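You operate a simulated robot arm through the tools that you are given. There is no shell and no other tool. Be economical: measure what you need, move in short steps, check, and stop when the job is done.

The job below is to be done with a simulated two-armed robot. You get a single attempt, and the scene is never put back.

## Task
Wipe up the spill on the right half of the bench with the blue cloth and put it back.

Only the result counts: the job must be done as asked and must still hold three seconds after the hand-in. Knocking over, shifting, dropping, spilling or breaking anything else fails it. Flat cloth is picked up by pressing the open fingertips on it (5 to 10 N) and closing them slowly along it; thin cloth reads only 2 to 8 mm in the jaws.

## Robot
Two 7-joint arms with two-finger grippers on one trunk, on a base that drives. Base frame: it is fixed to the floor where the robot stands at the start and does not move with it; the origin is under the middle of the robot, x ahead of it, y to its left, z up. Lengths are in m, angles in degrees, forces in N, time in s.
The left shoulder is at the start at [0.051, 0.175, 1.177], the right one opposite. With the tool pointing down near the work surface each hand reaches from about 0.1 to 0.84 m from the robot's upright axis, wherever it stands, measured 20 degrees to its own side. Places, roughly: blue cloth [1.75, 1.5, 0.75]. Payload 2.94 kg a hand.
The tool frame of a hand sits at the grasp point between the pads (the TCP): z along the fingers, y along the line on which they close. The tips reach 0.03 m beyond it. The gripper opens to 0.138 m. The gripper's body begins 0.109 m behind the TCP.
Orientation is that of the tool frame in the base frame, as a unit quaternion [x, y, z, w]. With the fingers straight down and closing along the base's y, the tool's x points along the base's -x, its y along +y and its z along -z.

## Interface
- The arms move only by the tool servo_tool. It takes "left_rows", "right_rows" or both (then of equal length, played together; a hand with none holds still); each is a list that holds one entry, the list of rows, each a list of 7 numbers: the shift along the base's x, y, z in units of 40 mm (1.0 is 40 mm), then the turn, a rotation vector about the base's x, y, z in units of 4 degrees (1.0 is 4 degrees), then the closure in counts, from 0 (fully open) to 255 (shut). In form: [[[x, y, z, rx, ry, rz, claw], ...]]. A call has 1 to 20 rows; each row shifts and turns the commanded pose from where the row before left it. A call with a number of a shift or a turn outside -1 to 1 is refused whole. Rows are played at 5 a second. More than 0.05 m and 8.6 degrees between two rows, or a gripper value outside its range, and nothing of the call is played. Where a pose cannot be reached the arm comes as near as it can. A force on the tool above 40 N (or 10 N above the force at the start of the call, whichever is more), or a blocked arm, ends the call early, and 0.2 s more pass. Each finger halts on what it meets, pressing with about 21 N; the grip force reading is that of the motor and also rises with nothing between the fingers. The clock runs only during rows and for 0.2 s after the last one: add rows that do not move to give the fingers time. It gives the time, the measured TCP pose, the force on the tool (base axes), the opening and the grip force at its end, in the units of the frame above (readings bear some noise), with the torque about the TCP (base axes, N m) and any sound that the robot's microphone picked up.
- Cameras (640 x 400 px; columns grow to the right, rows downward): "scene" is now at [0.1316, -0.0066, 1.6679]; the picture's right is [-0.07, -1.00, 0.00], its down [-0.63, 0.05, -0.77] and it looks along [0.77, -0.06, -0.64] (base axes); focal length 249 px, centre (320, 200). "left" rides on the left gripper at [0.071, -0.019, -0.146] in its tool frame; the picture's right is [0.26, 0.96, 0.00], its down [-0.85, 0.23, -0.48] and it looks along [-0.46, 0.12, 0.88] (tool axes); focal length 280 px, centre (320, 200). "right" rides on the right gripper at [0.071, 0.019, -0.146] in its tool frame; the picture's right is [-0.26, 0.97, 0.00], its down [-0.85, -0.23, -0.48] and it looks along [-0.46, -0.12, 0.88] (tool axes); focal length 280 px, centre (320, 200). There is no depth. A picture from a camera that has moved, and an enlarged one, comes with that camera's place and axes in the base frame and with its lens.
- snapshot(camera): a new picture of that camera. It takes no simulated time.
- lift_body(by): slides the trunk up (or, below 0, down) by that many m; the arms and the scene camera ride with it, the base frame stays. It gives what a move gives, with no picture.
- drive_base(legs): drives the robot by 1 to 6 legs, each [ahead, turn to the left] in m and degrees, along the robot's own axes; the way and the turn of a leg run together, so that a leg with both is an arc; at most 1.5 m and 180 degrees a leg. The arms and the cameras ride along, it lands a little off, and it stops where it bumps. It gives what a move gives.
- head_to(pan, tilt): turns the head with the scene camera to pan (to the left, within 120 degrees either way) and tilt (down, from -29 to 69), counted from straight ahead of the robot. It gives what a move gives.
- inspect(camera, box): a new picture of the part [left, top, right, bottom] of that camera's present view, enlarged. It takes no simulated time.
- sign_off(): hands the job in; it is judged then, once.

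Work in short steps. Places have to be worked out from the pictures, the camera data and where the tool is seen: move nearer, look again, correct. Check each grasp and each placing, and mend what went wrong. You have 135 turns and 114 pictures in all, those below and enlarged ones among them. Open the grippers and draw the arms clear of the work before you hand the job in, unless the task says otherwise.

The tools are called after "Request:" as a command line: name --argument value ..., lists and objects as JSON in quotes. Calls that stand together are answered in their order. servo_tool: Moves the arms, as the interface text tells. Its arguments: {"type":"object","properties":{"left_rows":{"type":"array","items":{"type":"array","items":{"type":"array","items":{"type":"number"}}}},"right_rows":{"type":"array","items":{"type":"array","items":{"type":"array","items":{"type":"number"}}}}},"required":[]} The other tools are called the same way: lift_body (by) slides the trunk up or down; drive_base (legs) drives the base; head_to (pan, tilt) turns the head that bears the scene camera; snapshot (camera) takes a picture; inspect (camera, box) takes an enlarged picture of a part of a camera's view; sign_off () hands the job in.

At the start:

```text
t: 0.0
left_eef_pos: [0.4839, 0.1618, 0.9998]
left_orientation: [0.001, 1.0, 0.0, 0.0]
left_ft_force: [-0.4, 0.3, 0.3]
left_ft_torque: [0.02, 0.0, 0.01]
left_width: 0.1381
left_grip_force: 0.1
right_eef_pos: [0.5747, -0.2116, 1.0028]
right_orientation: [0.0, 1.0, 0.001, 0.0]
right_ft_force: [1.1, 0.3, -0.4]
right_ft_torque: [-0.03, 0.01, 0.01]
right_width: 0.1383
right_grip_force: 0.1
trunk travel left (down, up): [-0.35, 0.384]
robot x, y, heading: [0.0001, -0.0001, 0.0]
head pan, tilt: [-4.2, 39.4]
```

scene: 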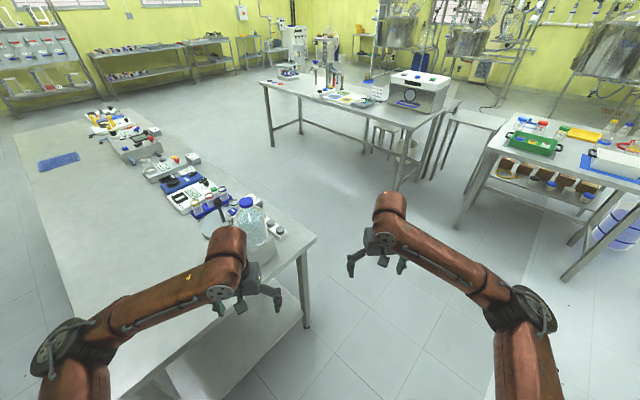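
right: 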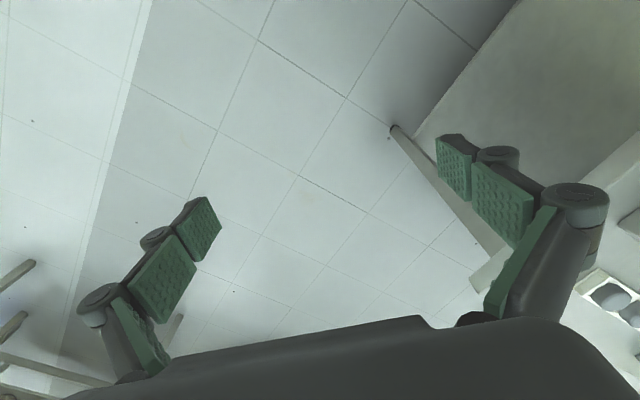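
left: 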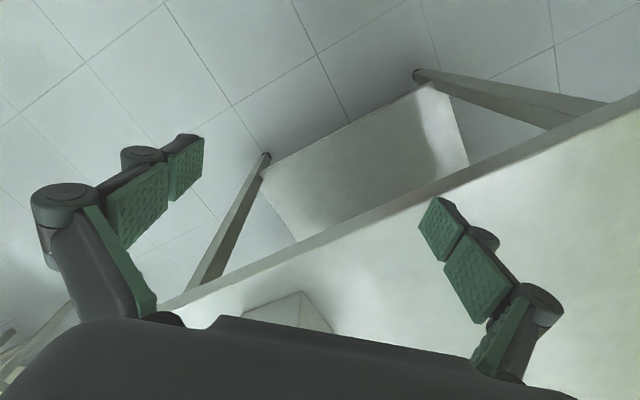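

I start by looking closer at the left bench with the blue cloth, to find the spill.

Request:
head_to --pan 40 --tilt 40

Request:
snapshot --camera "scene"

```text
t: 1.1
left_eef_pos: [0.4844, 0.1606, 0.9996]
left_orientation: [0.0, 1.0, 0.0, 0.0]
left_ft_force: [0.2, 0.0, 0.5]
left_ft_torque: [0.01, 0.02, 0.0]
left_width: 0.1381
left_grip_force: 0.1
right_eef_pos: [0.5759, -0.2111, 1.0021]
right_orientation: [-0.001, 1.0, 0.0, 0.0]
right_ft_force: [0.4, 0.4, 0.5]
right_ft_torque: [0.0, 0.0, 0.01]
right_width: 0.1378
right_grip_force: 0.1
trunk travel left (down, up): [-0.35, 0.384]
robot x, y, heading: [0.0023, -0.0019, -0.1]
head pan, tilt: [40.0, 40.0]
```

```text
110 pictures are left
camera scene: at [0.1116, 0.0542, 1.667], right [0.64, -0.77, 0.0], down [-0.49, -0.41, -0.77], along [0.59, 0.49, -0.64], focal length 249 px, centre (320, 200)
```

scene: 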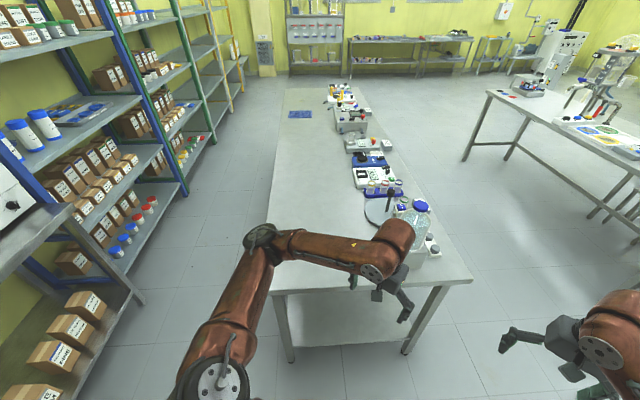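

No spill is obvious; I enlarge the bench top.

Request:
inspect --camera "scene" --box '[250, 80, 450, 205]'

Request:
inspect --camera "scene" --box '[250, 180, 490, 330]'

```text
3.20 times, centred on (350, 142) of scene
camera zoom: at [0.1116, 0.0542, 1.667], right [0.64, -0.77, 0.0], down [-0.49, -0.41, -0.77], along [0.59, 0.49, -0.64], focal length 798 px, centre (224, 384)
```

zoom: 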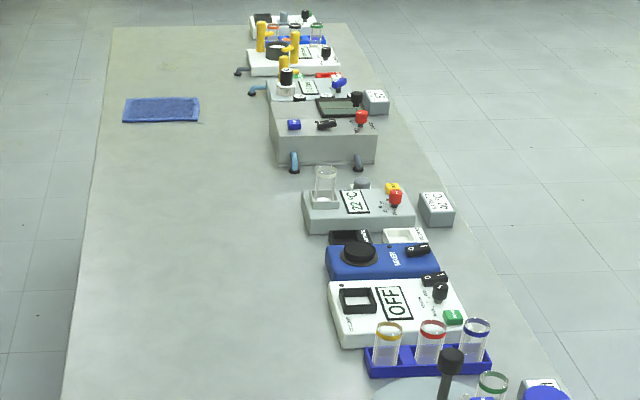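

```text
2.67 times, centred on (370, 255) of scene
camera zoom: at [0.1116, 0.0542, 1.667], right [0.64, -0.77, 0.0], down [-0.49, -0.41, -0.77], along [0.59, 0.49, -0.64], focal length 665 px, centre (187, 53)
```

zoom: 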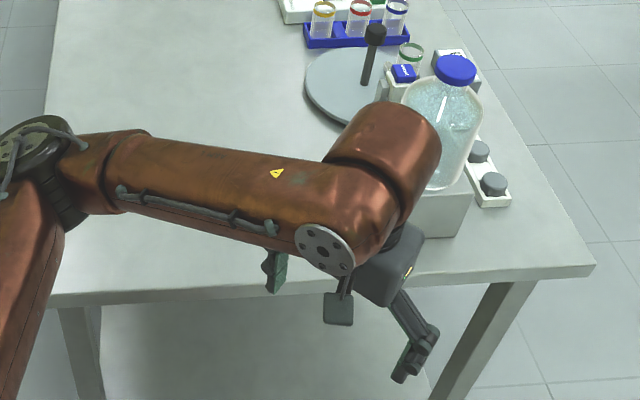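

No visible spill yet from here, it may be clear or hidden by the arm. I look further left to check the aisle before driving into it.

Request:
head_to --pan 85 --tilt 45

Request:
snapshot --camera "scene"

```text
t: 2.2
left_eef_pos: [0.484, 0.161, 1.0001]
left_orientation: [0.0, 1.0, 0.0, 0.0]
left_ft_force: [0.1, -0.1, 0.2]
left_ft_torque: [-0.01, 0.0, 0.02]
left_width: 0.138
left_grip_force: 0.0
right_eef_pos: [0.5752, -0.2108, 1.002]
right_orientation: [0.001, 1.0, 0.0, 0.001]
right_ft_force: [0.4, -0.4, -0.1]
right_ft_torque: [0.01, 0.01, 0.01]
right_width: 0.1381
right_grip_force: 0.0
trunk travel left (down, up): [-0.35, 0.384]
robot x, y, heading: [-0.0035, -0.0008, 0.0]
head pan, tilt: [85.0, 45.0]
```

```text
107 pictures are left
camera scene: at [0.0536, 0.0807, 1.6598], right [1.0, -0.09, 0.0], down [-0.06, -0.7, -0.71], along [0.06, 0.7, -0.71], focal length 249 px, centre (320, 200)
```

scene: 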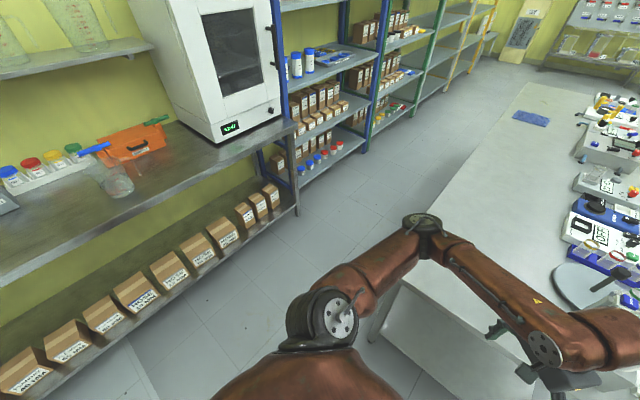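

The aisle between the bench and the counter runs at 45° and is about 0.9 m wide. I back up to its mouth, then turn to face along it.

Request:
drive_base --legs '[[0, -52], [-0.55, 0], [0, 97]]'

Request:
head_to --pan 0 --tilt 40

Request:
snapshot --camera "scene"

```text
t: 11.9
left_eef_pos: [-0.1086, 0.8936, 0.9989]
left_orientation: [-0.382, 0.924, 0.0, 0.0]
left_ft_force: [0.1, 1.0, -0.1]
left_ft_torque: [0.0, -0.02, 0.0]
left_width: 0.1381
left_grip_force: 0.0
right_eef_pos: [0.219, 0.6954, 1.002]
right_orientation: [-0.382, 0.924, 0.0, 0.0]
right_ft_force: [0.4, -0.3, 0.8]
right_ft_torque: [0.0, -0.03, 0.03]
right_width: 0.1381
right_grip_force: 0.0
trunk travel left (down, up): [-0.35, 0.384]
robot x, y, heading: [-0.3374, 0.4321, 44.9]
head pan, tilt: [85.0, 45.0]
```

```text
t: 13.5
left_eef_pos: [-0.1092, 0.8929, 1.0]
left_orientation: [-0.383, 0.924, 0.0, 0.0]
left_ft_force: [0.6, 0.2, 0.2]
left_ft_torque: [0.01, -0.01, 0.02]
left_width: 0.1382
left_grip_force: 0.0
right_eef_pos: [0.2187, 0.6936, 1.0023]
right_orientation: [-0.383, 0.924, 0.0, 0.0]
right_ft_force: [0.4, -1.0, -0.1]
right_ft_torque: [0.01, 0.02, -0.01]
right_width: 0.1381
right_grip_force: 0.0
trunk travel left (down, up): [-0.35, 0.384]
robot x, y, heading: [-0.3417, 0.4372, 45.0]
head pan, tilt: [0.0, 40.0]
```

```text
106 pictures are left
camera scene: at [-0.2441, 0.5303, 1.667], right [0.71, -0.71, 0.0], down [-0.45, -0.46, -0.77], along [0.54, 0.54, -0.64], focal length 249 px, centre (320, 200)
```

scene: 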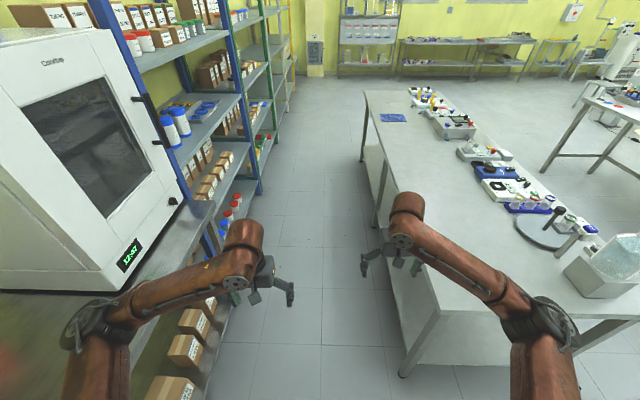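

The aisle is clear and the elbows have room. I drive ahead alongside the near half and look at the bench top.

Request:
drive_base --legs '[[1.2, 0]]'

Request:
head_to --pan -90 --tilt 45

Request:
snapshot --camera "scene"

```text
t: 19.6
left_eef_pos: [0.7431, 1.7447, 0.9996]
left_orientation: [-0.382, 0.924, 0.0, -0.001]
left_ft_force: [-1.0, -0.4, -0.1]
left_ft_torque: [-0.01, 0.0, 0.03]
left_width: 0.138
left_grip_force: 0.1
right_eef_pos: [1.0703, 1.5441, 1.0017]
right_orientation: [-0.382, 0.924, 0.001, -0.001]
right_ft_force: [0.0, 0.7, -0.6]
right_ft_torque: [0.0, -0.02, -0.02]
right_width: 0.1382
right_grip_force: 0.1
trunk travel left (down, up): [-0.35, 0.384]
robot x, y, heading: [0.5125, 1.2873, 45.0]
head pan, tilt: [0.0, 40.0]
```

```text
t: 21.2
left_eef_pos: [0.741, 1.7437, 1.0]
left_orientation: [-0.383, 0.924, 0.0, 0.0]
left_ft_force: [-0.7, 0.1, -0.8]
left_ft_torque: [-0.02, 0.03, 0.03]
left_width: 0.138
left_grip_force: 0.0
right_eef_pos: [1.0696, 1.5443, 1.0022]
right_orientation: [-0.384, 0.923, -0.001, 0.0]
right_ft_force: [-0.2, -1.0, -0.4]
right_ft_torque: [0.01, 0.0, 0.02]
right_width: 0.1382
right_grip_force: 0.1
trunk travel left (down, up): [-0.35, 0.384]
robot x, y, heading: [0.5159, 1.2852, 45.1]
head pan, tilt: [-90.0, 45.0]
```

```text
105 pictures are left
camera scene: at [0.6037, 1.2631, 1.6598], right [-0.71, -0.71, 0.0], down [-0.5, 0.5, -0.71], along [0.5, -0.5, -0.71], focal length 249 px, centre (320, 200)
```

scene: 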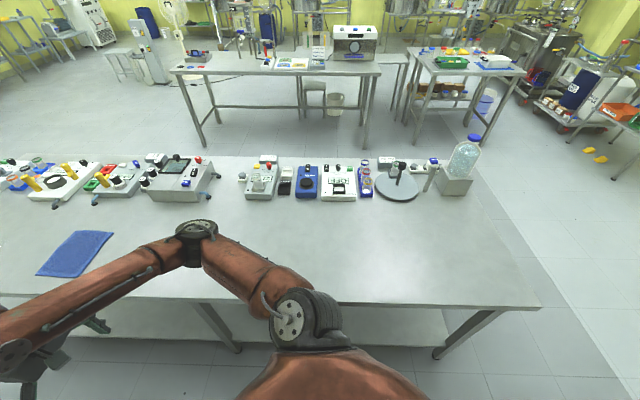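

From this front side the right half lies before me. I enlarge it to find the spill.

Request:
inspect --camera "scene" --box '[220, 150, 540, 350]'

Request:
inspect --camera "scene" --box '[0, 150, 320, 350]'

```text
2.00 times, centred on (380, 250) of scene
camera zoom: at [0.6037, 1.2631, 1.6598], right [-0.71, -0.71, 0.0], down [-0.5, 0.5, -0.71], along [0.5, -0.5, -0.71], focal length 498 px, centre (200, 100)
```

zoom: 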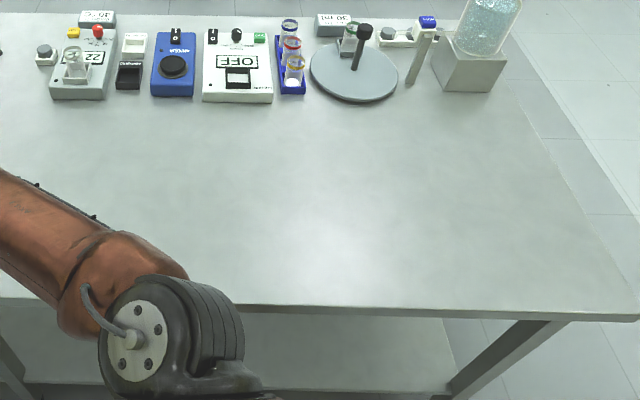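

```text
2.00 times, centred on (160, 250) of scene
camera zoom: at [0.6037, 1.2631, 1.6598], right [-0.71, -0.71, 0.0], down [-0.5, 0.5, -0.71], along [0.5, -0.5, -0.71], focal length 498 px, centre (640, 100)
```

zoom: 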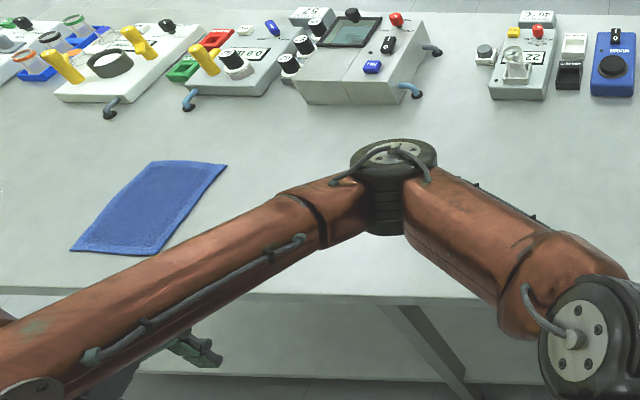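

Only a bright glare shows so far, perhaps a clear spill. I turn to face the bench and look from above.

Request:
drive_base --legs '[[0, -90]]'

Request:
head_to --pan -10 --tilt 55

Request:
snapshot --camera "scene"

```text
t: 25.4
left_eef_pos: [0.9665, 1.053, 0.9992]
left_orientation: [0.389, 0.921, 0.0, 0.0]
left_ft_force: [-0.1, 1.2, 0.3]
left_ft_torque: [0.03, -0.02, 0.0]
left_width: 0.1379
left_grip_force: 0.1
right_eef_pos: [0.7653, 0.7279, 1.0018]
right_orientation: [0.388, 0.922, 0.0, 0.0]
right_ft_force: [0.2, 0.1, 1.0]
right_ft_torque: [0.01, -0.02, -0.01]
right_width: 0.1382
right_grip_force: 0.1
trunk travel left (down, up): [-0.35, 0.384]
robot x, y, heading: [0.5147, 1.2898, -45.6]
head pan, tilt: [-90.0, 45.0]
```

```text
t: 27.0
left_eef_pos: [0.9667, 1.0527, 0.9994]
left_orientation: [0.39, 0.921, 0.0, 0.0]
left_ft_force: [0.1, 0.3, 0.1]
left_ft_torque: [0.01, 0.06, 0.02]
left_width: 0.1381
left_grip_force: 0.0
right_eef_pos: [0.7634, 0.7285, 1.0032]
right_orientation: [0.389, 0.921, 0.0, 0.0]
right_ft_force: [0.1, 0.4, -0.3]
right_ft_torque: [-0.03, 0.0, -0.02]
right_width: 0.1379
right_grip_force: 0.1
trunk travel left (down, up): [-0.35, 0.384]
robot x, y, heading: [0.513, 1.2874, -46.0]
head pan, tilt: [-10.0, 55.0]
```

```text
102 pictures are left
camera scene: at [0.5862, 1.1933, 1.6464], right [-0.83, -0.56, 0.0], down [-0.46, 0.68, -0.57], along [0.32, -0.47, -0.82], focal length 249 px, centre (320, 200)
```

scene: 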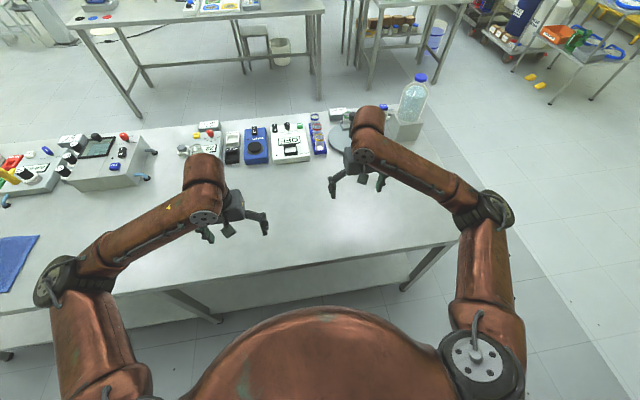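

I check both wrist cameras, which look down on the bench from close.

Request:
snapshot --camera "right"

Request:
snapshot --camera "left"

Request:
inspect --camera "scene" --box '[200, 140, 480, 315]'

```text
101 pictures are left
camera right: at [0.7285, 0.7921, 1.148], right [0.87, 0.49, 0.0], down [0.43, -0.77, 0.48], along [0.23, -0.42, -0.88], focal length 280 px, centre (320, 200)
```

right: 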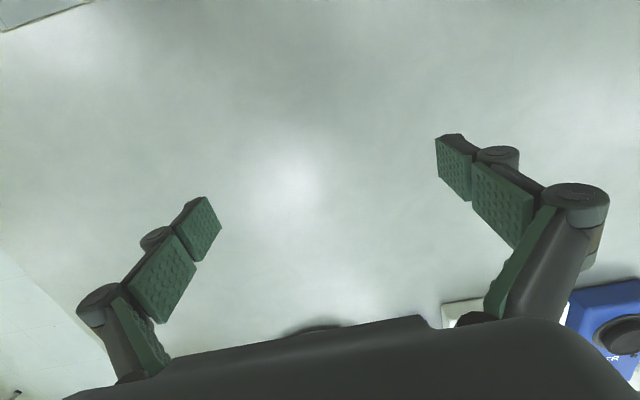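

```text
100 pictures are left
camera left: at [0.9035, 1.0891, 1.1438], right [0.51, 0.86, 0.0], down [0.76, -0.45, 0.48], along [0.41, -0.24, -0.88], focal length 280 px, centre (320, 200)
```

left: 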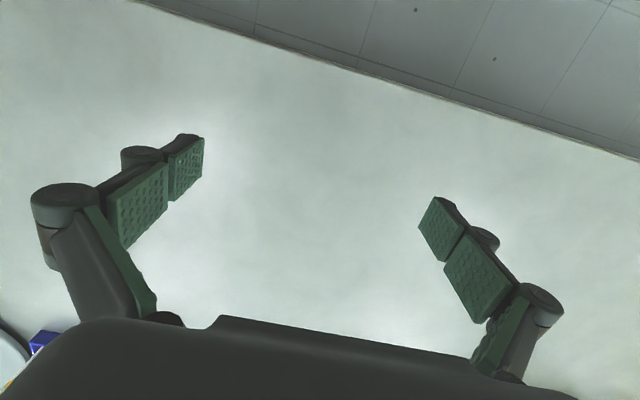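

```text
2.29 times, centred on (340, 228) of scene
camera zoom: at [0.5862, 1.1933, 1.6464], right [-0.83, -0.56, 0.0], down [-0.46, 0.68, -0.57], along [0.32, -0.47, -0.82], focal length 570 px, centre (274, 137)
```

zoom: 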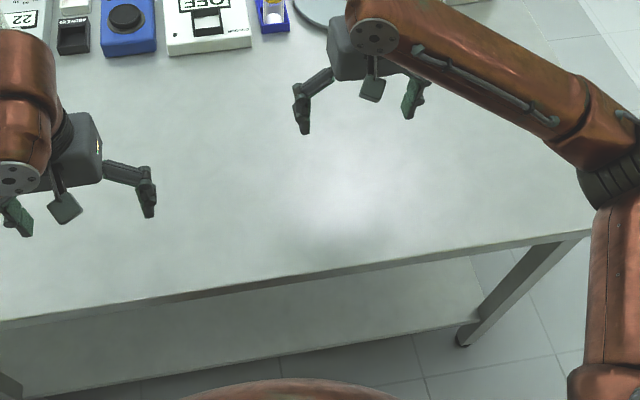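

Glare from ceiling lamps confuses the view. I zoom in on the bench patch in the wrist view and the scene view to find a clear liquid edge.

Request:
inspect --camera "right" --box '[100, 0, 480, 240]'

Request:
head_to --pan -25 --tilt 45

Request:
inspect --camera "scene" --box '[140, 150, 460, 350]'

```text
1.67 times, centred on (290, 120) of right
camera zoom: at [0.7285, 0.7921, 1.148], right [0.87, 0.49, 0.0], down [0.43, -0.77, 0.48], along [0.23, -0.42, -0.88], focal length 467 px, centre (370, 333)
```

zoom: 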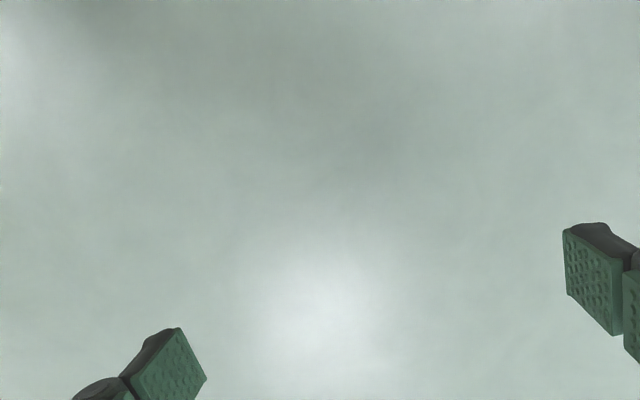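

```text
t: 27.8
left_eef_pos: [0.966, 1.0528, 0.9983]
left_orientation: [0.39, 0.921, 0.0, 0.0]
left_ft_force: [0.1, 0.1, 1.3]
left_ft_torque: [-0.02, 0.0, -0.04]
left_width: 0.1377
left_grip_force: 0.0
right_eef_pos: [0.7633, 0.7288, 1.0018]
right_orientation: [0.389, 0.921, 0.0, 0.0]
right_ft_force: [-0.6, 0.2, -0.4]
right_ft_torque: [0.01, -0.01, 0.02]
right_width: 0.138
right_grip_force: 0.1
trunk travel left (down, up): [-0.35, 0.384]
robot x, y, heading: [0.5113, 1.2878, -45.9]
head pan, tilt: [-25.0, 45.0]
```

```text
2.00 times, centred on (300, 250) of scene
camera zoom: at [0.5725, 1.1762, 1.6597], right [-0.94, -0.33, 0.0], down [-0.23, 0.67, -0.71], along [0.23, -0.67, -0.71], focal length 498 px, centre (360, 100)
```

zoom: 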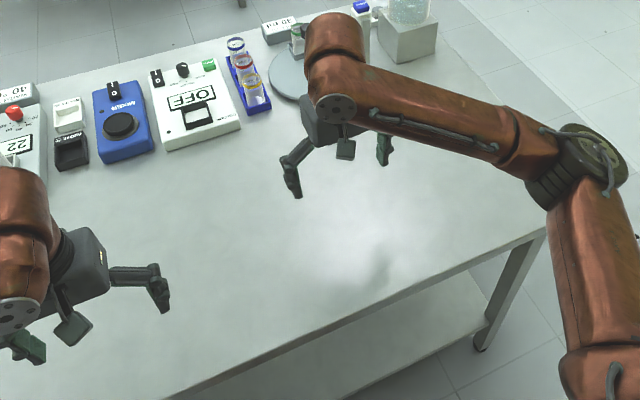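

Dark smudges look like reflections of the arm. I draw the right hand back and up to clear the view, then look again.

Request:
servo_tool --right_rows '[[[-0.7, 0.7, 0.5, 0, 0, 0, 0], [-0.7, 0.7, 0.5, 0, 0, 0, 0], [-0.7, 0.7, 0.5, 0, 0, 0, 0], [-0.7, 0.7, 0.5, 0, 0, 0, 0], [-0.7, 0.7, 0.5, 0, 0, 0, 0], [-0.7, 0.7, 0.5, 0, 0, 0, 0]]]' --left_rows '[[[-0.5, 0.9, 0.5, 0, 0, 0, 0], [-0.5, 0.9, 0.5, 0, 0, 0, 0], [-0.5, 0.9, 0.5, 0, 0, 0, 0], [-0.5, 0.9, 0.5, 0, 0, 0, 0], [-0.5, 0.9, 0.5, 0, 0, 0, 0], [0, 0, 0.5, 0, 0, 0, 0]]]'

Request:
snapshot --camera "scene"

Request:
snapshot --camera "right"

```text
t: 29.1
left_eef_pos: [0.9062, 1.1688, 1.1309]
left_orientation: [0.39, 0.921, 0.001, -0.001]
left_ft_force: [-0.1, 0.5, -0.1]
left_ft_torque: [0.06, 0.0, -0.02]
left_width: 0.1377
left_grip_force: 0.1
left hand out of reach, approached as far as the arm can: row 3, 4, 5
right_eef_pos: [0.6052, 0.886, 1.1209]
right_orientation: [0.389, 0.921, 0.001, -0.002]
right_ft_force: [-0.2, -0.9, -0.3]
right_ft_torque: [0.07, 0.02, 0.01]
right_width: 0.138
right_grip_force: 0.1
right hand out of reach, approached as far as the arm can: row 6
trunk travel left (down, up): [-0.35, 0.384]
robot x, y, heading: [0.5134, 1.2875, -45.9]
head pan, tilt: [-25.0, 45.0]
```

```text
96 pictures are left
camera scene: at [0.5727, 1.1738, 1.6594], right [-0.94, -0.33, 0.0], down [-0.23, 0.67, -0.71], along [0.23, -0.67, -0.71], focal length 249 px, centre (320, 200)
```

scene: 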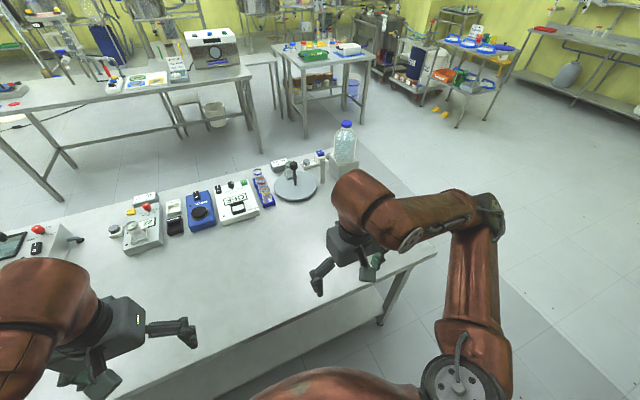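

```text
95 pictures are left
camera right: at [0.5703, 0.9493, 1.2656], right [0.87, 0.49, 0.0], down [0.43, -0.77, 0.47], along [0.23, -0.41, -0.88], focal length 280 px, centre (320, 200)
```

right: 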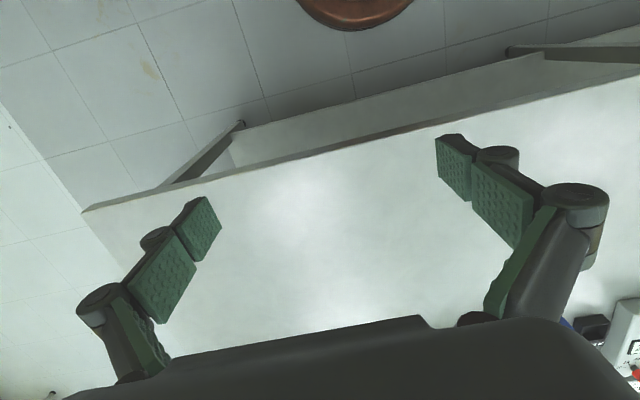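

I zoom in on the right-hand back area with the grey disc and flask, and the front area.

Request:
inspect --camera "scene" --box '[230, 120, 390, 220]'

Request:
inspect --camera "scene" --box '[120, 190, 440, 390]'

```text
4.00 times, centred on (310, 170) of scene
camera zoom: at [0.5727, 1.1738, 1.6594], right [-0.94, -0.33, 0.0], down [-0.23, 0.67, -0.71], along [0.23, -0.67, -0.71], focal length 997 px, centre (360, 320)
```

zoom: 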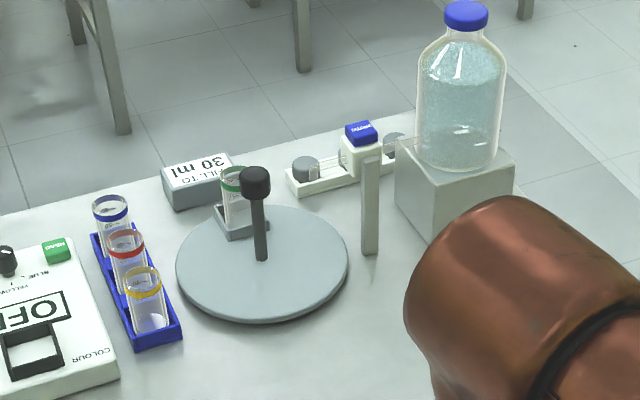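

```text
2.00 times, centred on (280, 290) of scene
camera zoom: at [0.5727, 1.1738, 1.6594], right [-0.94, -0.33, 0.0], down [-0.23, 0.67, -0.71], along [0.23, -0.67, -0.71], focal length 498 px, centre (400, 20)
```

zoom: 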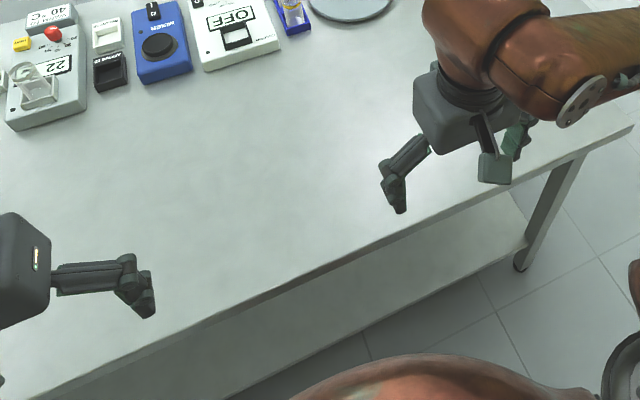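

The labels seem to be readable from the other side, so "right half" may be the far half. I pan the head left to inspect that half too.

Request:
head_to --pan 45 --tilt 40

Request:
snapshot --camera "scene"

Request:
inspect --camera "scene" --box '[240, 80, 560, 280]'

```text
t: 30.6
left_eef_pos: [0.906, 1.1715, 1.1308]
left_orientation: [0.389, 0.921, 0.0, 0.0]
left_ft_force: [0.0, 0.2, -0.3]
left_ft_torque: [-0.04, 0.01, 0.0]
left_width: 0.138
left_grip_force: 0.0
right_eef_pos: [0.6059, 0.8871, 1.1208]
right_orientation: [0.388, 0.922, 0.001, -0.001]
right_ft_force: [-0.1, 1.0, -0.6]
right_ft_torque: [-0.02, -0.02, -0.04]
right_width: 0.1378
right_grip_force: 0.1
trunk travel left (down, up): [-0.35, 0.384]
robot x, y, heading: [0.513, 1.2854, -45.7]
head pan, tilt: [45.0, 40.0]
```

```text
92 pictures are left
camera scene: at [0.6305, 1.2518, 1.6671], right [-0.01, -1.0, 0.0], down [-0.64, 0.01, -0.77], along [0.77, -0.01, -0.64], focal length 249 px, centre (320, 200)
```

scene: 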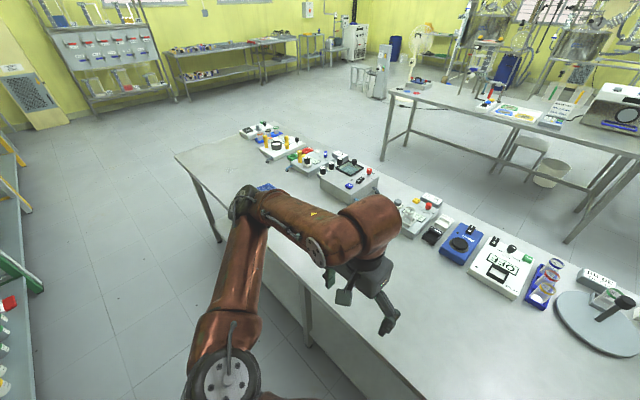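

```text
2.00 times, centred on (400, 180) of scene
camera zoom: at [0.6305, 1.2518, 1.6671], right [-0.01, -1.0, 0.0], down [-0.64, 0.01, -0.77], along [0.77, -0.01, -0.64], focal length 498 px, centre (160, 240)
```

zoom: 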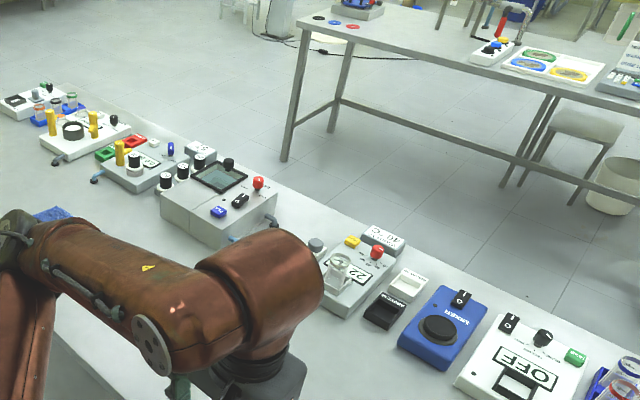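

"OFF" reads properly from this side, so the right half is the near half. I zoom tightly over its surface for faint edges.

Request:
head_to --pan -15 --tilt 50

Request:
snapshot --camera "scene"

Request:
inspect --camera "scene" --box '[150, 160, 310, 260]'

Request:
inspect --camera "scene" --box '[260, 140, 420, 240]'

```text
t: 31.9
left_eef_pos: [0.9041, 1.1707, 1.1309]
left_orientation: [0.389, 0.921, 0.0, 0.0]
left_ft_force: [0.5, -0.3, -0.1]
left_ft_torque: [-0.01, -0.02, -0.01]
left_width: 0.1378
left_grip_force: 0.1
right_eef_pos: [0.6053, 0.8874, 1.1198]
right_orientation: [0.388, 0.922, 0.001, -0.002]
right_ft_force: [0.0, -0.7, 1.2]
right_ft_torque: [-0.01, 0.02, -0.04]
right_width: 0.138
right_grip_force: 0.1
trunk travel left (down, up): [-0.35, 0.384]
robot x, y, heading: [0.5143, 1.2879, -45.7]
head pan, tilt: [-15.0, 50.0]
```

```text
90 pictures are left
camera scene: at [0.5832, 1.1859, 1.6529], right [-0.87, -0.49, 0.0], down [-0.37, 0.67, -0.64], along [0.31, -0.56, -0.77], focal length 249 px, centre (320, 200)
```

scene: 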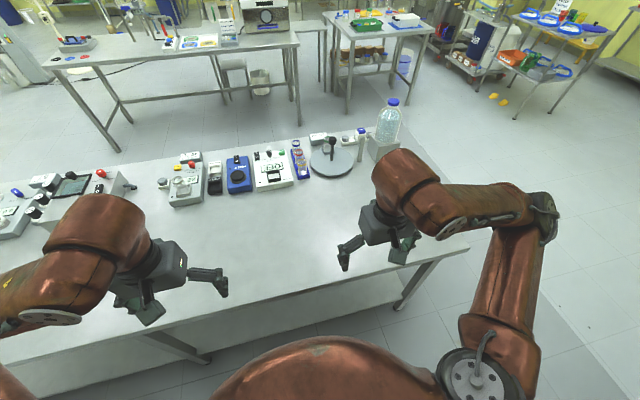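

```text
4.00 times, centred on (230, 210) of scene
camera zoom: at [0.5832, 1.1859, 1.6529], right [-0.87, -0.49, 0.0], down [-0.37, 0.67, -0.64], along [0.31, -0.56, -0.77], focal length 997 px, centre (680, 160)
```

zoom: 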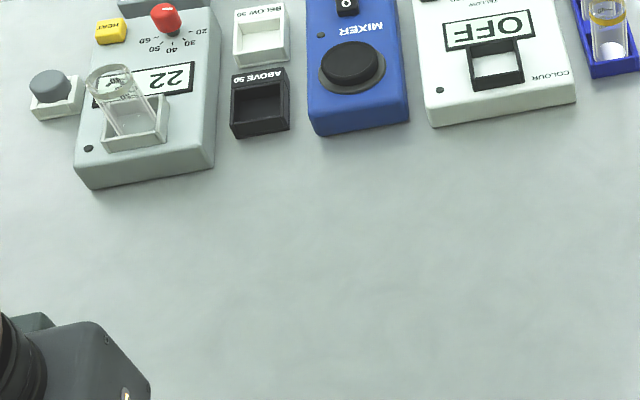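

```text
4.00 times, centred on (340, 190) of scene
camera zoom: at [0.5832, 1.1859, 1.6529], right [-0.87, -0.49, 0.0], down [-0.37, 0.67, -0.64], along [0.31, -0.56, -0.77], focal length 997 px, centre (240, 240)
```

zoom: 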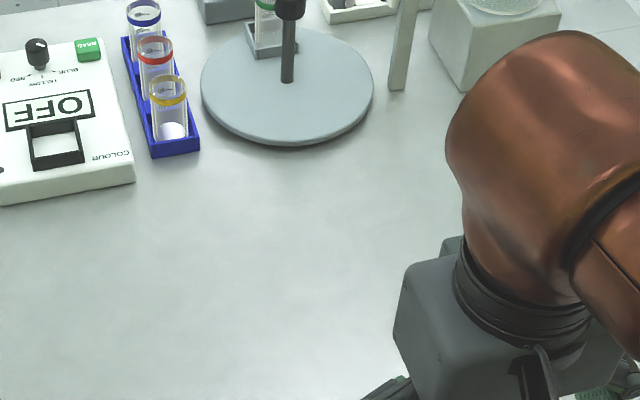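

The labels are upside down from here, so the operator side is the other one and the right half may be the far half by the cloth. I drive along the aisle to it.

Request:
drive_base --legs '[[0, 90], [1.05, 0], [0, -89]]'

Request:
snapshot --camera "scene"

Request:
snapshot --camera "right"

Request:
snapshot --camera "left"

```text
t: 44.9
left_eef_pos: [1.6649, 1.8816, 1.1304]
left_orientation: [0.397, 0.918, -0.001, 0.0]
left_ft_force: [0.9, -1.4, 0.2]
left_ft_torque: [0.02, -0.02, 0.01]
left_width: 0.1378
left_grip_force: 0.1
right_eef_pos: [1.3603, 1.604, 1.121]
right_orientation: [0.397, 0.918, 0.001, -0.001]
right_ft_force: [0.4, 0.9, -0.5]
right_ft_torque: [0.01, -0.02, 0.01]
right_width: 0.1383
right_grip_force: 0.1
trunk travel left (down, up): [-0.35, 0.384]
robot x, y, heading: [1.2794, 2.0051, -46.7]
head pan, tilt: [-15.0, 50.0]
```

```text
87 pictures are left
camera scene: at [1.3439, 1.9022, 1.6529], right [-0.88, -0.47, 0.0], down [-0.36, 0.68, -0.64], along [0.3, -0.57, -0.77], focal length 249 px, centre (320, 200)
```

scene: 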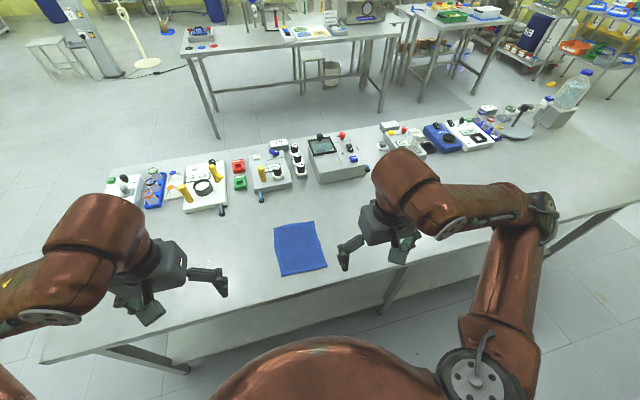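

```text
86 pictures are left
camera right: at [1.3267, 1.6677, 1.2662], right [0.88, 0.47, 0.0], down [0.41, -0.78, 0.47], along [0.22, -0.42, -0.88], focal length 280 px, centre (320, 200)
```

right: 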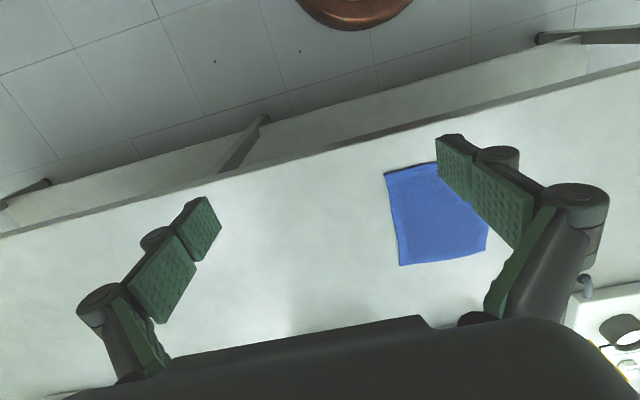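

```text
85 pictures are left
camera left: at [1.603, 1.9184, 1.2755], right [0.53, 0.85, 0.0], down [0.75, -0.46, 0.48], along [0.4, -0.25, -0.88], focal length 280 px, centre (320, 200)
```

left: 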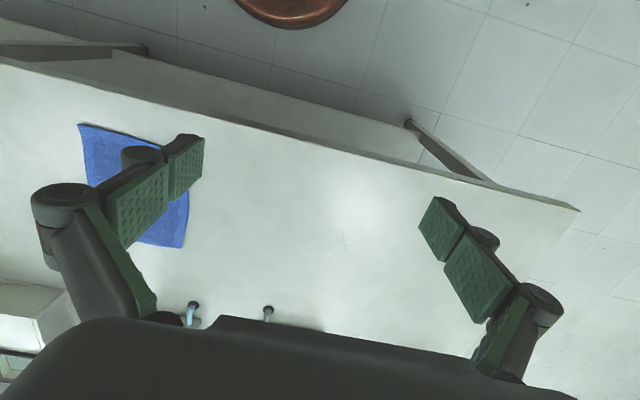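

The left wrist view shows a faint patch around (330,240); I enlarge it.

Request:
inspect --camera "left" --box '[190, 130, 430, 280]'

Request:
inspect --camera "scene" --box '[40, 190, 360, 390]'

```text
2.67 times, centred on (310, 205) of left
camera zoom: at [1.603, 1.9184, 1.2755], right [0.53, 0.85, 0.0], down [0.75, -0.46, 0.48], along [0.4, -0.25, -0.88], focal length 748 px, centre (347, 187)
```

zoom: 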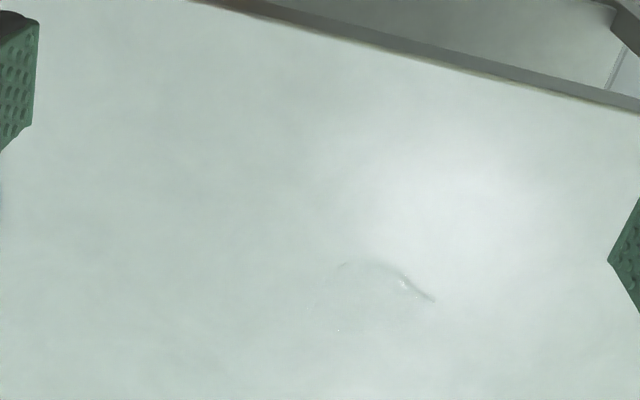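

```text
2.00 times, centred on (200, 290) of scene
camera zoom: at [1.3439, 1.9022, 1.6529], right [-0.88, -0.47, 0.0], down [-0.36, 0.68, -0.64], along [0.3, -0.57, -0.77], focal length 498 px, centre (560, 20)
```

zoom: 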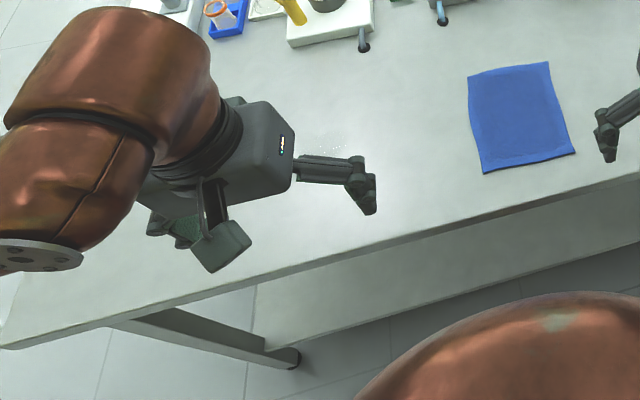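

Found a clear spill near (1.95, 1.73), in the far half (the right half for the operator). I shift the left hand so the lamp glare falls on it, to see its outline.

Request:
servo_tool --left_rows '[[[0.55, -0.95, 0, 0, 0, 0, 0], [0.55, -0.95, 0, 0, 0, 0, 0], [0.55, -0.95, 0, 0, 0, 0, 0]]]'

Request:
inspect --camera "left" --box '[160, 80, 480, 280]'

Request:
inspect --camera "scene" --box '[120, 200, 360, 350]'

```text
t: 45.7
left_eef_pos: [1.733, 1.7659, 1.1297]
left_orientation: [0.398, 0.918, 0.001, 0.0]
left_ft_force: [1.0, -0.4, -1.0]
left_ft_torque: [0.03, 0.03, -0.01]
left_width: 0.1378
left_grip_force: 0.0
right_eef_pos: [1.361, 1.6022, 1.1191]
right_orientation: [0.397, 0.918, 0.001, -0.002]
right_ft_force: [-0.6, -0.1, 0.3]
right_ft_torque: [0.05, -0.01, 0.0]
right_width: 0.1378
right_grip_force: 0.1
trunk travel left (down, up): [-0.35, 0.384]
robot x, y, heading: [1.2782, 2.0052, -46.9]
head pan, tilt: [-15.0, 50.0]
```

```text
2.00 times, centred on (320, 180) of left
camera zoom: at [1.67, 1.8029, 1.2749], right [0.53, 0.85, 0.0], down [0.75, -0.46, 0.47], along [0.4, -0.25, -0.88], focal length 561 px, centre (320, 240)
```

zoom: 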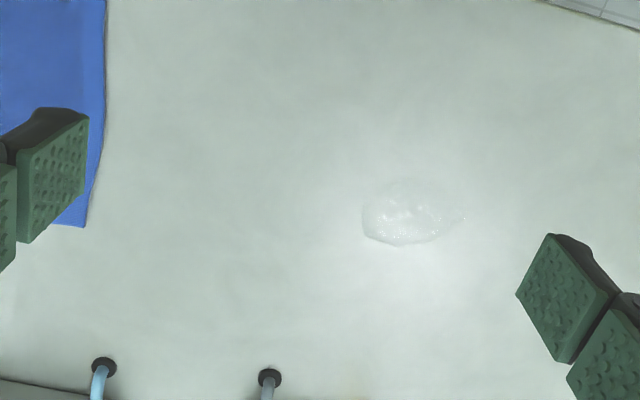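

```text
2.67 times, centred on (240, 275) of scene
camera zoom: at [1.3444, 1.9005, 1.6526], right [-0.88, -0.47, 0.0], down [-0.36, 0.68, -0.64], along [0.3, -0.57, -0.77], focal length 665 px, centre (533, 0)
```

zoom: 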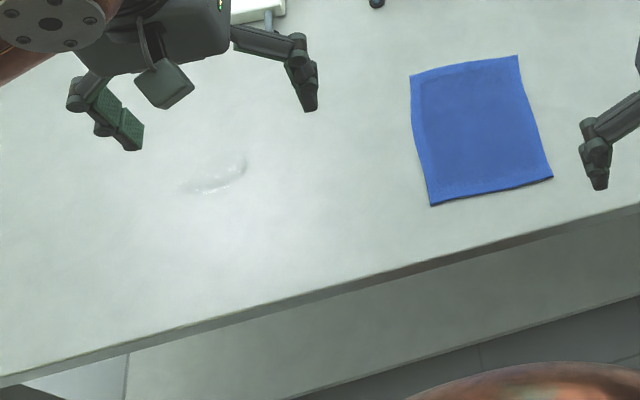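

The spill is a clear puddle about 0.10 × 0.08 m centred near (1.93, 1.745); the cloth is 0.18 × 0.225 m centred near (1.655, 1.49). I bring the left hand over the cloth centre, half-open, and move the right hand aside.

Request:
servo_tool --left_rows '[[[-0.28, -0.985, 0, 0, 0, 0, 130], [-0.28, -0.985, 0, 0, 0, 0, 130], [-0.28, -0.985, 0, 0, 0, 0, 130], [-0.28, -0.985, 0, 0, 0, 0, 130], [-0.28, -0.985, 0, 0, 0, 0, 130], [-0.28, -0.985, 0, 0, 0, 0, 130], [-0.28, -0.985, 0, 0, 0, 0, 130], [0, 0, -0.9, 0, 0, 0, 130], [0, 0, -0.9, 0, 0, 0, 130], [0, 0, -0.9, 0, 0, 0, 130], [0, 0, -0.9, 0, 0, 0, 130], [0, 0, -0.9, 0, 0, 0, 130]]]' --right_rows '[[[-0.4, -0.38, 0, 0, 0, 0, 0], [-0.4, -0.38, 0, 0, 0, 0, 0], [-0.4, -0.38, 0, 0, 0, 0, 0], [-0.4, -0.38, 0, 0, 0, 0, 0], [-0.4, -0.38, 0, 0, 0, 0, 0], [-0.4, -0.38, 0, 0, 0, 0, 0], [0, 0, 0, 0, 0, 0, 0], [0, 0, 0, 0, 0, 0, 0], [0, 0, 0, 0, 0, 0, 0], [0, 0, 0, 0, 0, 0, 0], [0, 0, 0, 0, 0, 0, 0], [0, 0, 0, 0, 0, 0, 0]]]'

Request:
snapshot --camera "left"

Request:
snapshot --camera "scene"

```text
t: 48.3
left_eef_pos: [1.6542, 1.4903, 0.9512]
left_orientation: [0.398, 0.917, 0.0, -0.001]
left_ft_force: [0.9, -0.6, 0.6]
left_ft_torque: [0.03, 0.03, 0.01]
left_width: 0.0679
left_grip_force: 0.0
right_eef_pos: [1.2653, 1.5119, 1.1204]
right_orientation: [0.397, 0.918, 0.001, -0.001]
right_ft_force: [0.0, -0.1, -0.4]
right_ft_torque: [0.05, 0.04, 0.0]
right_width: 0.1381
right_grip_force: 0.1
trunk travel left (down, up): [-0.35, 0.384]
robot x, y, heading: [1.2737, 2.0021, -47.1]
head pan, tilt: [-15.0, 50.0]
```

```text
80 pictures are left
camera left: at [1.5921, 1.5284, 1.0957], right [0.53, 0.85, 0.0], down [0.75, -0.46, 0.48], along [0.4, -0.25, -0.88], focal length 280 px, centre (320, 200)
```

left: 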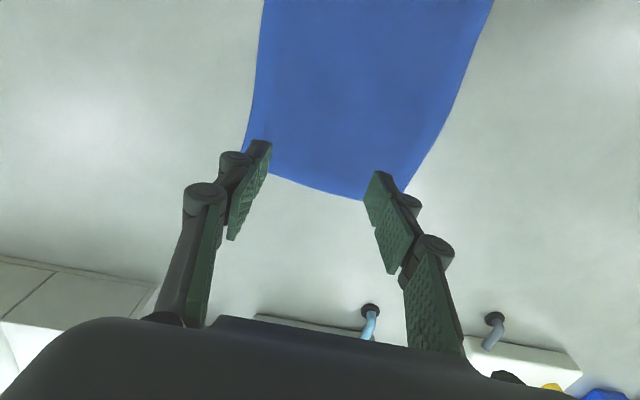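

```text
79 pictures are left
camera scene: at [1.3442, 1.9011, 1.6528], right [-0.88, -0.47, 0.0], down [-0.36, 0.68, -0.64], along [0.3, -0.57, -0.77], focal length 249 px, centre (320, 200)
```

scene: 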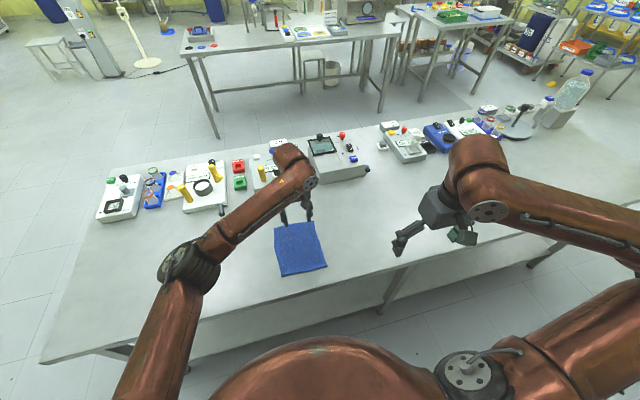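

The hand is over the cloth, the cloth centre slightly nearer to me. I shift by 14 mm and descend to just above it.

Request:
servo_tool --left_rows '[[[0, 0.35, -0.9, 0, 0, 0, 130], [0, 0, -0.9, 0, 0, 0, 130], [0, 0, -0.9, 0, 0, 0, 130], [0, 0, -0.6, 0, 0, 0, 130], [0, 0, -0.3, 0, 0, 0, 130]]]'

Request:
snapshot --camera "left"

```text
t: 49.0
left_eef_pos: [1.6542, 1.5015, 0.8804]
left_orientation: [0.399, 0.917, -0.006, 0.007]
left_ft_force: [-2.5, 1.0, 22.6]
left_ft_torque: [0.07, 0.16, -0.01]
left_width: 0.0537
left_grip_force: 4.0
right_eef_pos: [1.2659, 1.5128, 1.1208]
right_orientation: [0.397, 0.918, 0.001, -0.001]
right_ft_force: [0.9, 0.4, -0.3]
right_ft_torque: [0.05, 0.03, -0.03]
right_width: 0.1379
right_grip_force: 0.1
trunk travel left (down, up): [-0.35, 0.384]
robot x, y, heading: [1.2803, 2.0088, -46.9]
head pan, tilt: [-15.0, 50.0]
stopped in row 3 (left hand): the force on the tool passed its limit at 54 N (the readings are from after the stop); the commanded pose is now the measured one
```

```text
78 pictures are left
camera left: at [1.5904, 1.5423, 1.0238], right [0.53, 0.85, -0.01], down [0.74, -0.46, 0.49], along [0.41, -0.27, -0.87], focal length 280 px, centre (320, 200)
```

left: 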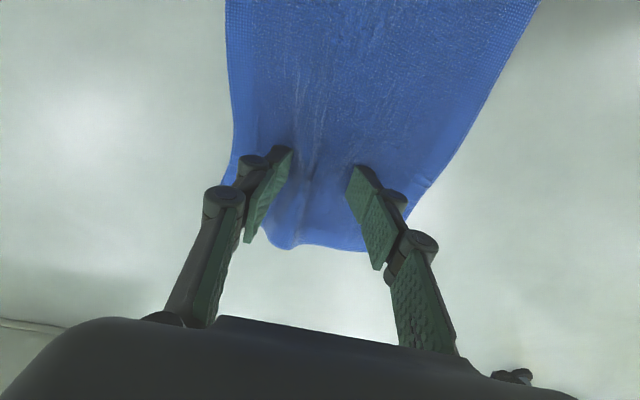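

The bench top is actually at about z 0.85, so contact came early (22 N). With the corrected height the cloth centre is about (1.62, 1.536); I lift off, move 48 mm back toward me, and come down gently.

Request:
servo_tool --left_rows '[[[0, 0, 0.5, 0, 0, 0, 130], [0, 0, 0.5, 0, 0, 0, 130], [-0.42, 0.43, 0, 0, 0, 0, 130], [-0.42, 0.43, 0, 0, 0, 0, 130], [0, 0, 0, 0, 0, 0, 130]]]'

Request:
snapshot --camera "left"

Request:
inspect --camera "scene" --box '[200, 180, 400, 305]'

```text
t: 50.2
left_eef_pos: [1.6219, 1.5366, 0.9161]
left_orientation: [0.398, 0.917, -0.003, 0.005]
left_ft_force: [0.1, 0.4, 0.6]
left_ft_torque: [0.03, -0.02, 0.01]
left_width: 0.0676
left_grip_force: 0.1
right_eef_pos: [1.2639, 1.5114, 1.1192]
right_orientation: [0.397, 0.918, 0.0, -0.002]
right_ft_force: [0.0, 0.4, 0.4]
right_ft_torque: [0.02, 0.03, 0.01]
right_width: 0.1381
right_grip_force: 0.0
trunk travel left (down, up): [-0.35, 0.384]
robot x, y, heading: [1.2773, 2.0046, -47.0]
head pan, tilt: [-15.0, 50.0]
```

```text
77 pictures are left
camera left: at [1.5582, 1.5767, 1.0592], right [0.53, 0.85, -0.01], down [0.74, -0.46, 0.49], along [0.41, -0.26, -0.87], focal length 280 px, centre (320, 200)
```

left: 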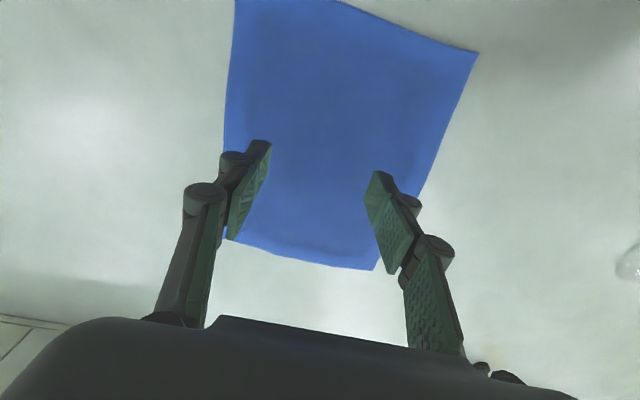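

```text
3.20 times, centred on (300, 242) of scene
camera zoom: at [1.3438, 1.9015, 1.6528], right [-0.88, -0.47, 0.0], down [-0.36, 0.68, -0.64], along [0.3, -0.57, -0.77], focal length 798 px, centre (384, 64)
```

zoom: 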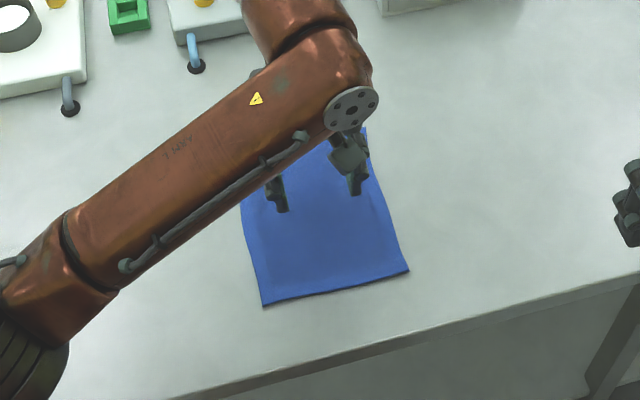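

The cloth lies flat again and the tool is centred. I descend in small steps to light contact.

Request:
servo_tool --left_rows '[[[0, 0, -0.3, 0, 0, 0, 130], [0, 0, -0.3, 0, 0, 0, 130], [0, 0, -0.1, 0, 0, 0, 130], [0, 0, 0, 0, 0, 0, 130]]]'

```text
t: 51.2
left_eef_pos: [1.6203, 1.5375, 0.8881]
left_orientation: [0.398, 0.917, -0.005, 0.005]
left_ft_force: [-0.6, 0.9, 1.3]
left_ft_torque: [0.01, -0.02, -0.03]
left_width: 0.0675
left_grip_force: 0.0
right_eef_pos: [1.2651, 1.5101, 1.1198]
right_orientation: [0.397, 0.918, 0.001, -0.002]
right_ft_force: [-0.1, 0.3, 0.3]
right_ft_torque: [0.0, 0.0, -0.01]
right_width: 0.1383
right_grip_force: 0.0
trunk travel left (down, up): [-0.35, 0.384]
robot x, y, heading: [1.2759, 2.0056, -46.9]
head pan, tilt: [-15.0, 50.0]
```

Nearly in contact at z 0.888; I step down a few millimetres more.

Request:
servo_tool --left_rows '[[[0, 0, -0.07, 0, 0, 0, 130], [0, 0, -0.07, 0, 0, 0, 130], [0, 0, 0, 0, 0, 0, 130]]]'

```text
t: 52.0
left_eef_pos: [1.62, 1.5368, 0.8835]
left_orientation: [0.399, 0.917, -0.004, 0.005]
left_ft_force: [-1.2, 0.6, 1.2]
left_ft_torque: [0.01, 0.04, 0.0]
left_width: 0.0677
left_grip_force: 0.1
right_eef_pos: [1.2652, 1.5124, 1.1207]
right_orientation: [0.398, 0.917, 0.001, -0.003]
right_ft_force: [0.5, -0.8, 0.7]
right_ft_torque: [-0.01, 0.02, 0.01]
right_width: 0.1381
right_grip_force: 0.0
trunk travel left (down, up): [-0.35, 0.384]
robot x, y, heading: [1.276, 2.0026, -46.8]
head pan, tilt: [-15.0, 50.0]
```

Still no force; I go on down in 2 mm steps.

Request:
servo_tool --left_rows '[[[0, 0, -0.05, 0, 0, 0, 130], [0, 0, -0.05, 0, 0, 0, 130], [0, 0, 0, 0, 0, 0, 130]]]'

```text
t: 52.8
left_eef_pos: [1.6199, 1.5378, 0.8804]
left_orientation: [0.399, 0.917, -0.006, 0.006]
left_ft_force: [1.6, -2.0, 14.2]
left_ft_torque: [-0.1, -0.08, 0.0]
left_width: 0.0687
left_grip_force: 0.5
right_eef_pos: [1.2649, 1.5125, 1.1209]
right_orientation: [0.397, 0.918, 0.0, -0.001]
right_ft_force: [-0.5, 0.5, 0.2]
right_ft_torque: [0.0, 0.0, -0.01]
right_width: 0.1382
right_grip_force: 0.1
trunk travel left (down, up): [-0.35, 0.384]
robot x, y, heading: [1.2798, 2.0039, -47.0]
head pan, tilt: [-15.0, 50.0]
```

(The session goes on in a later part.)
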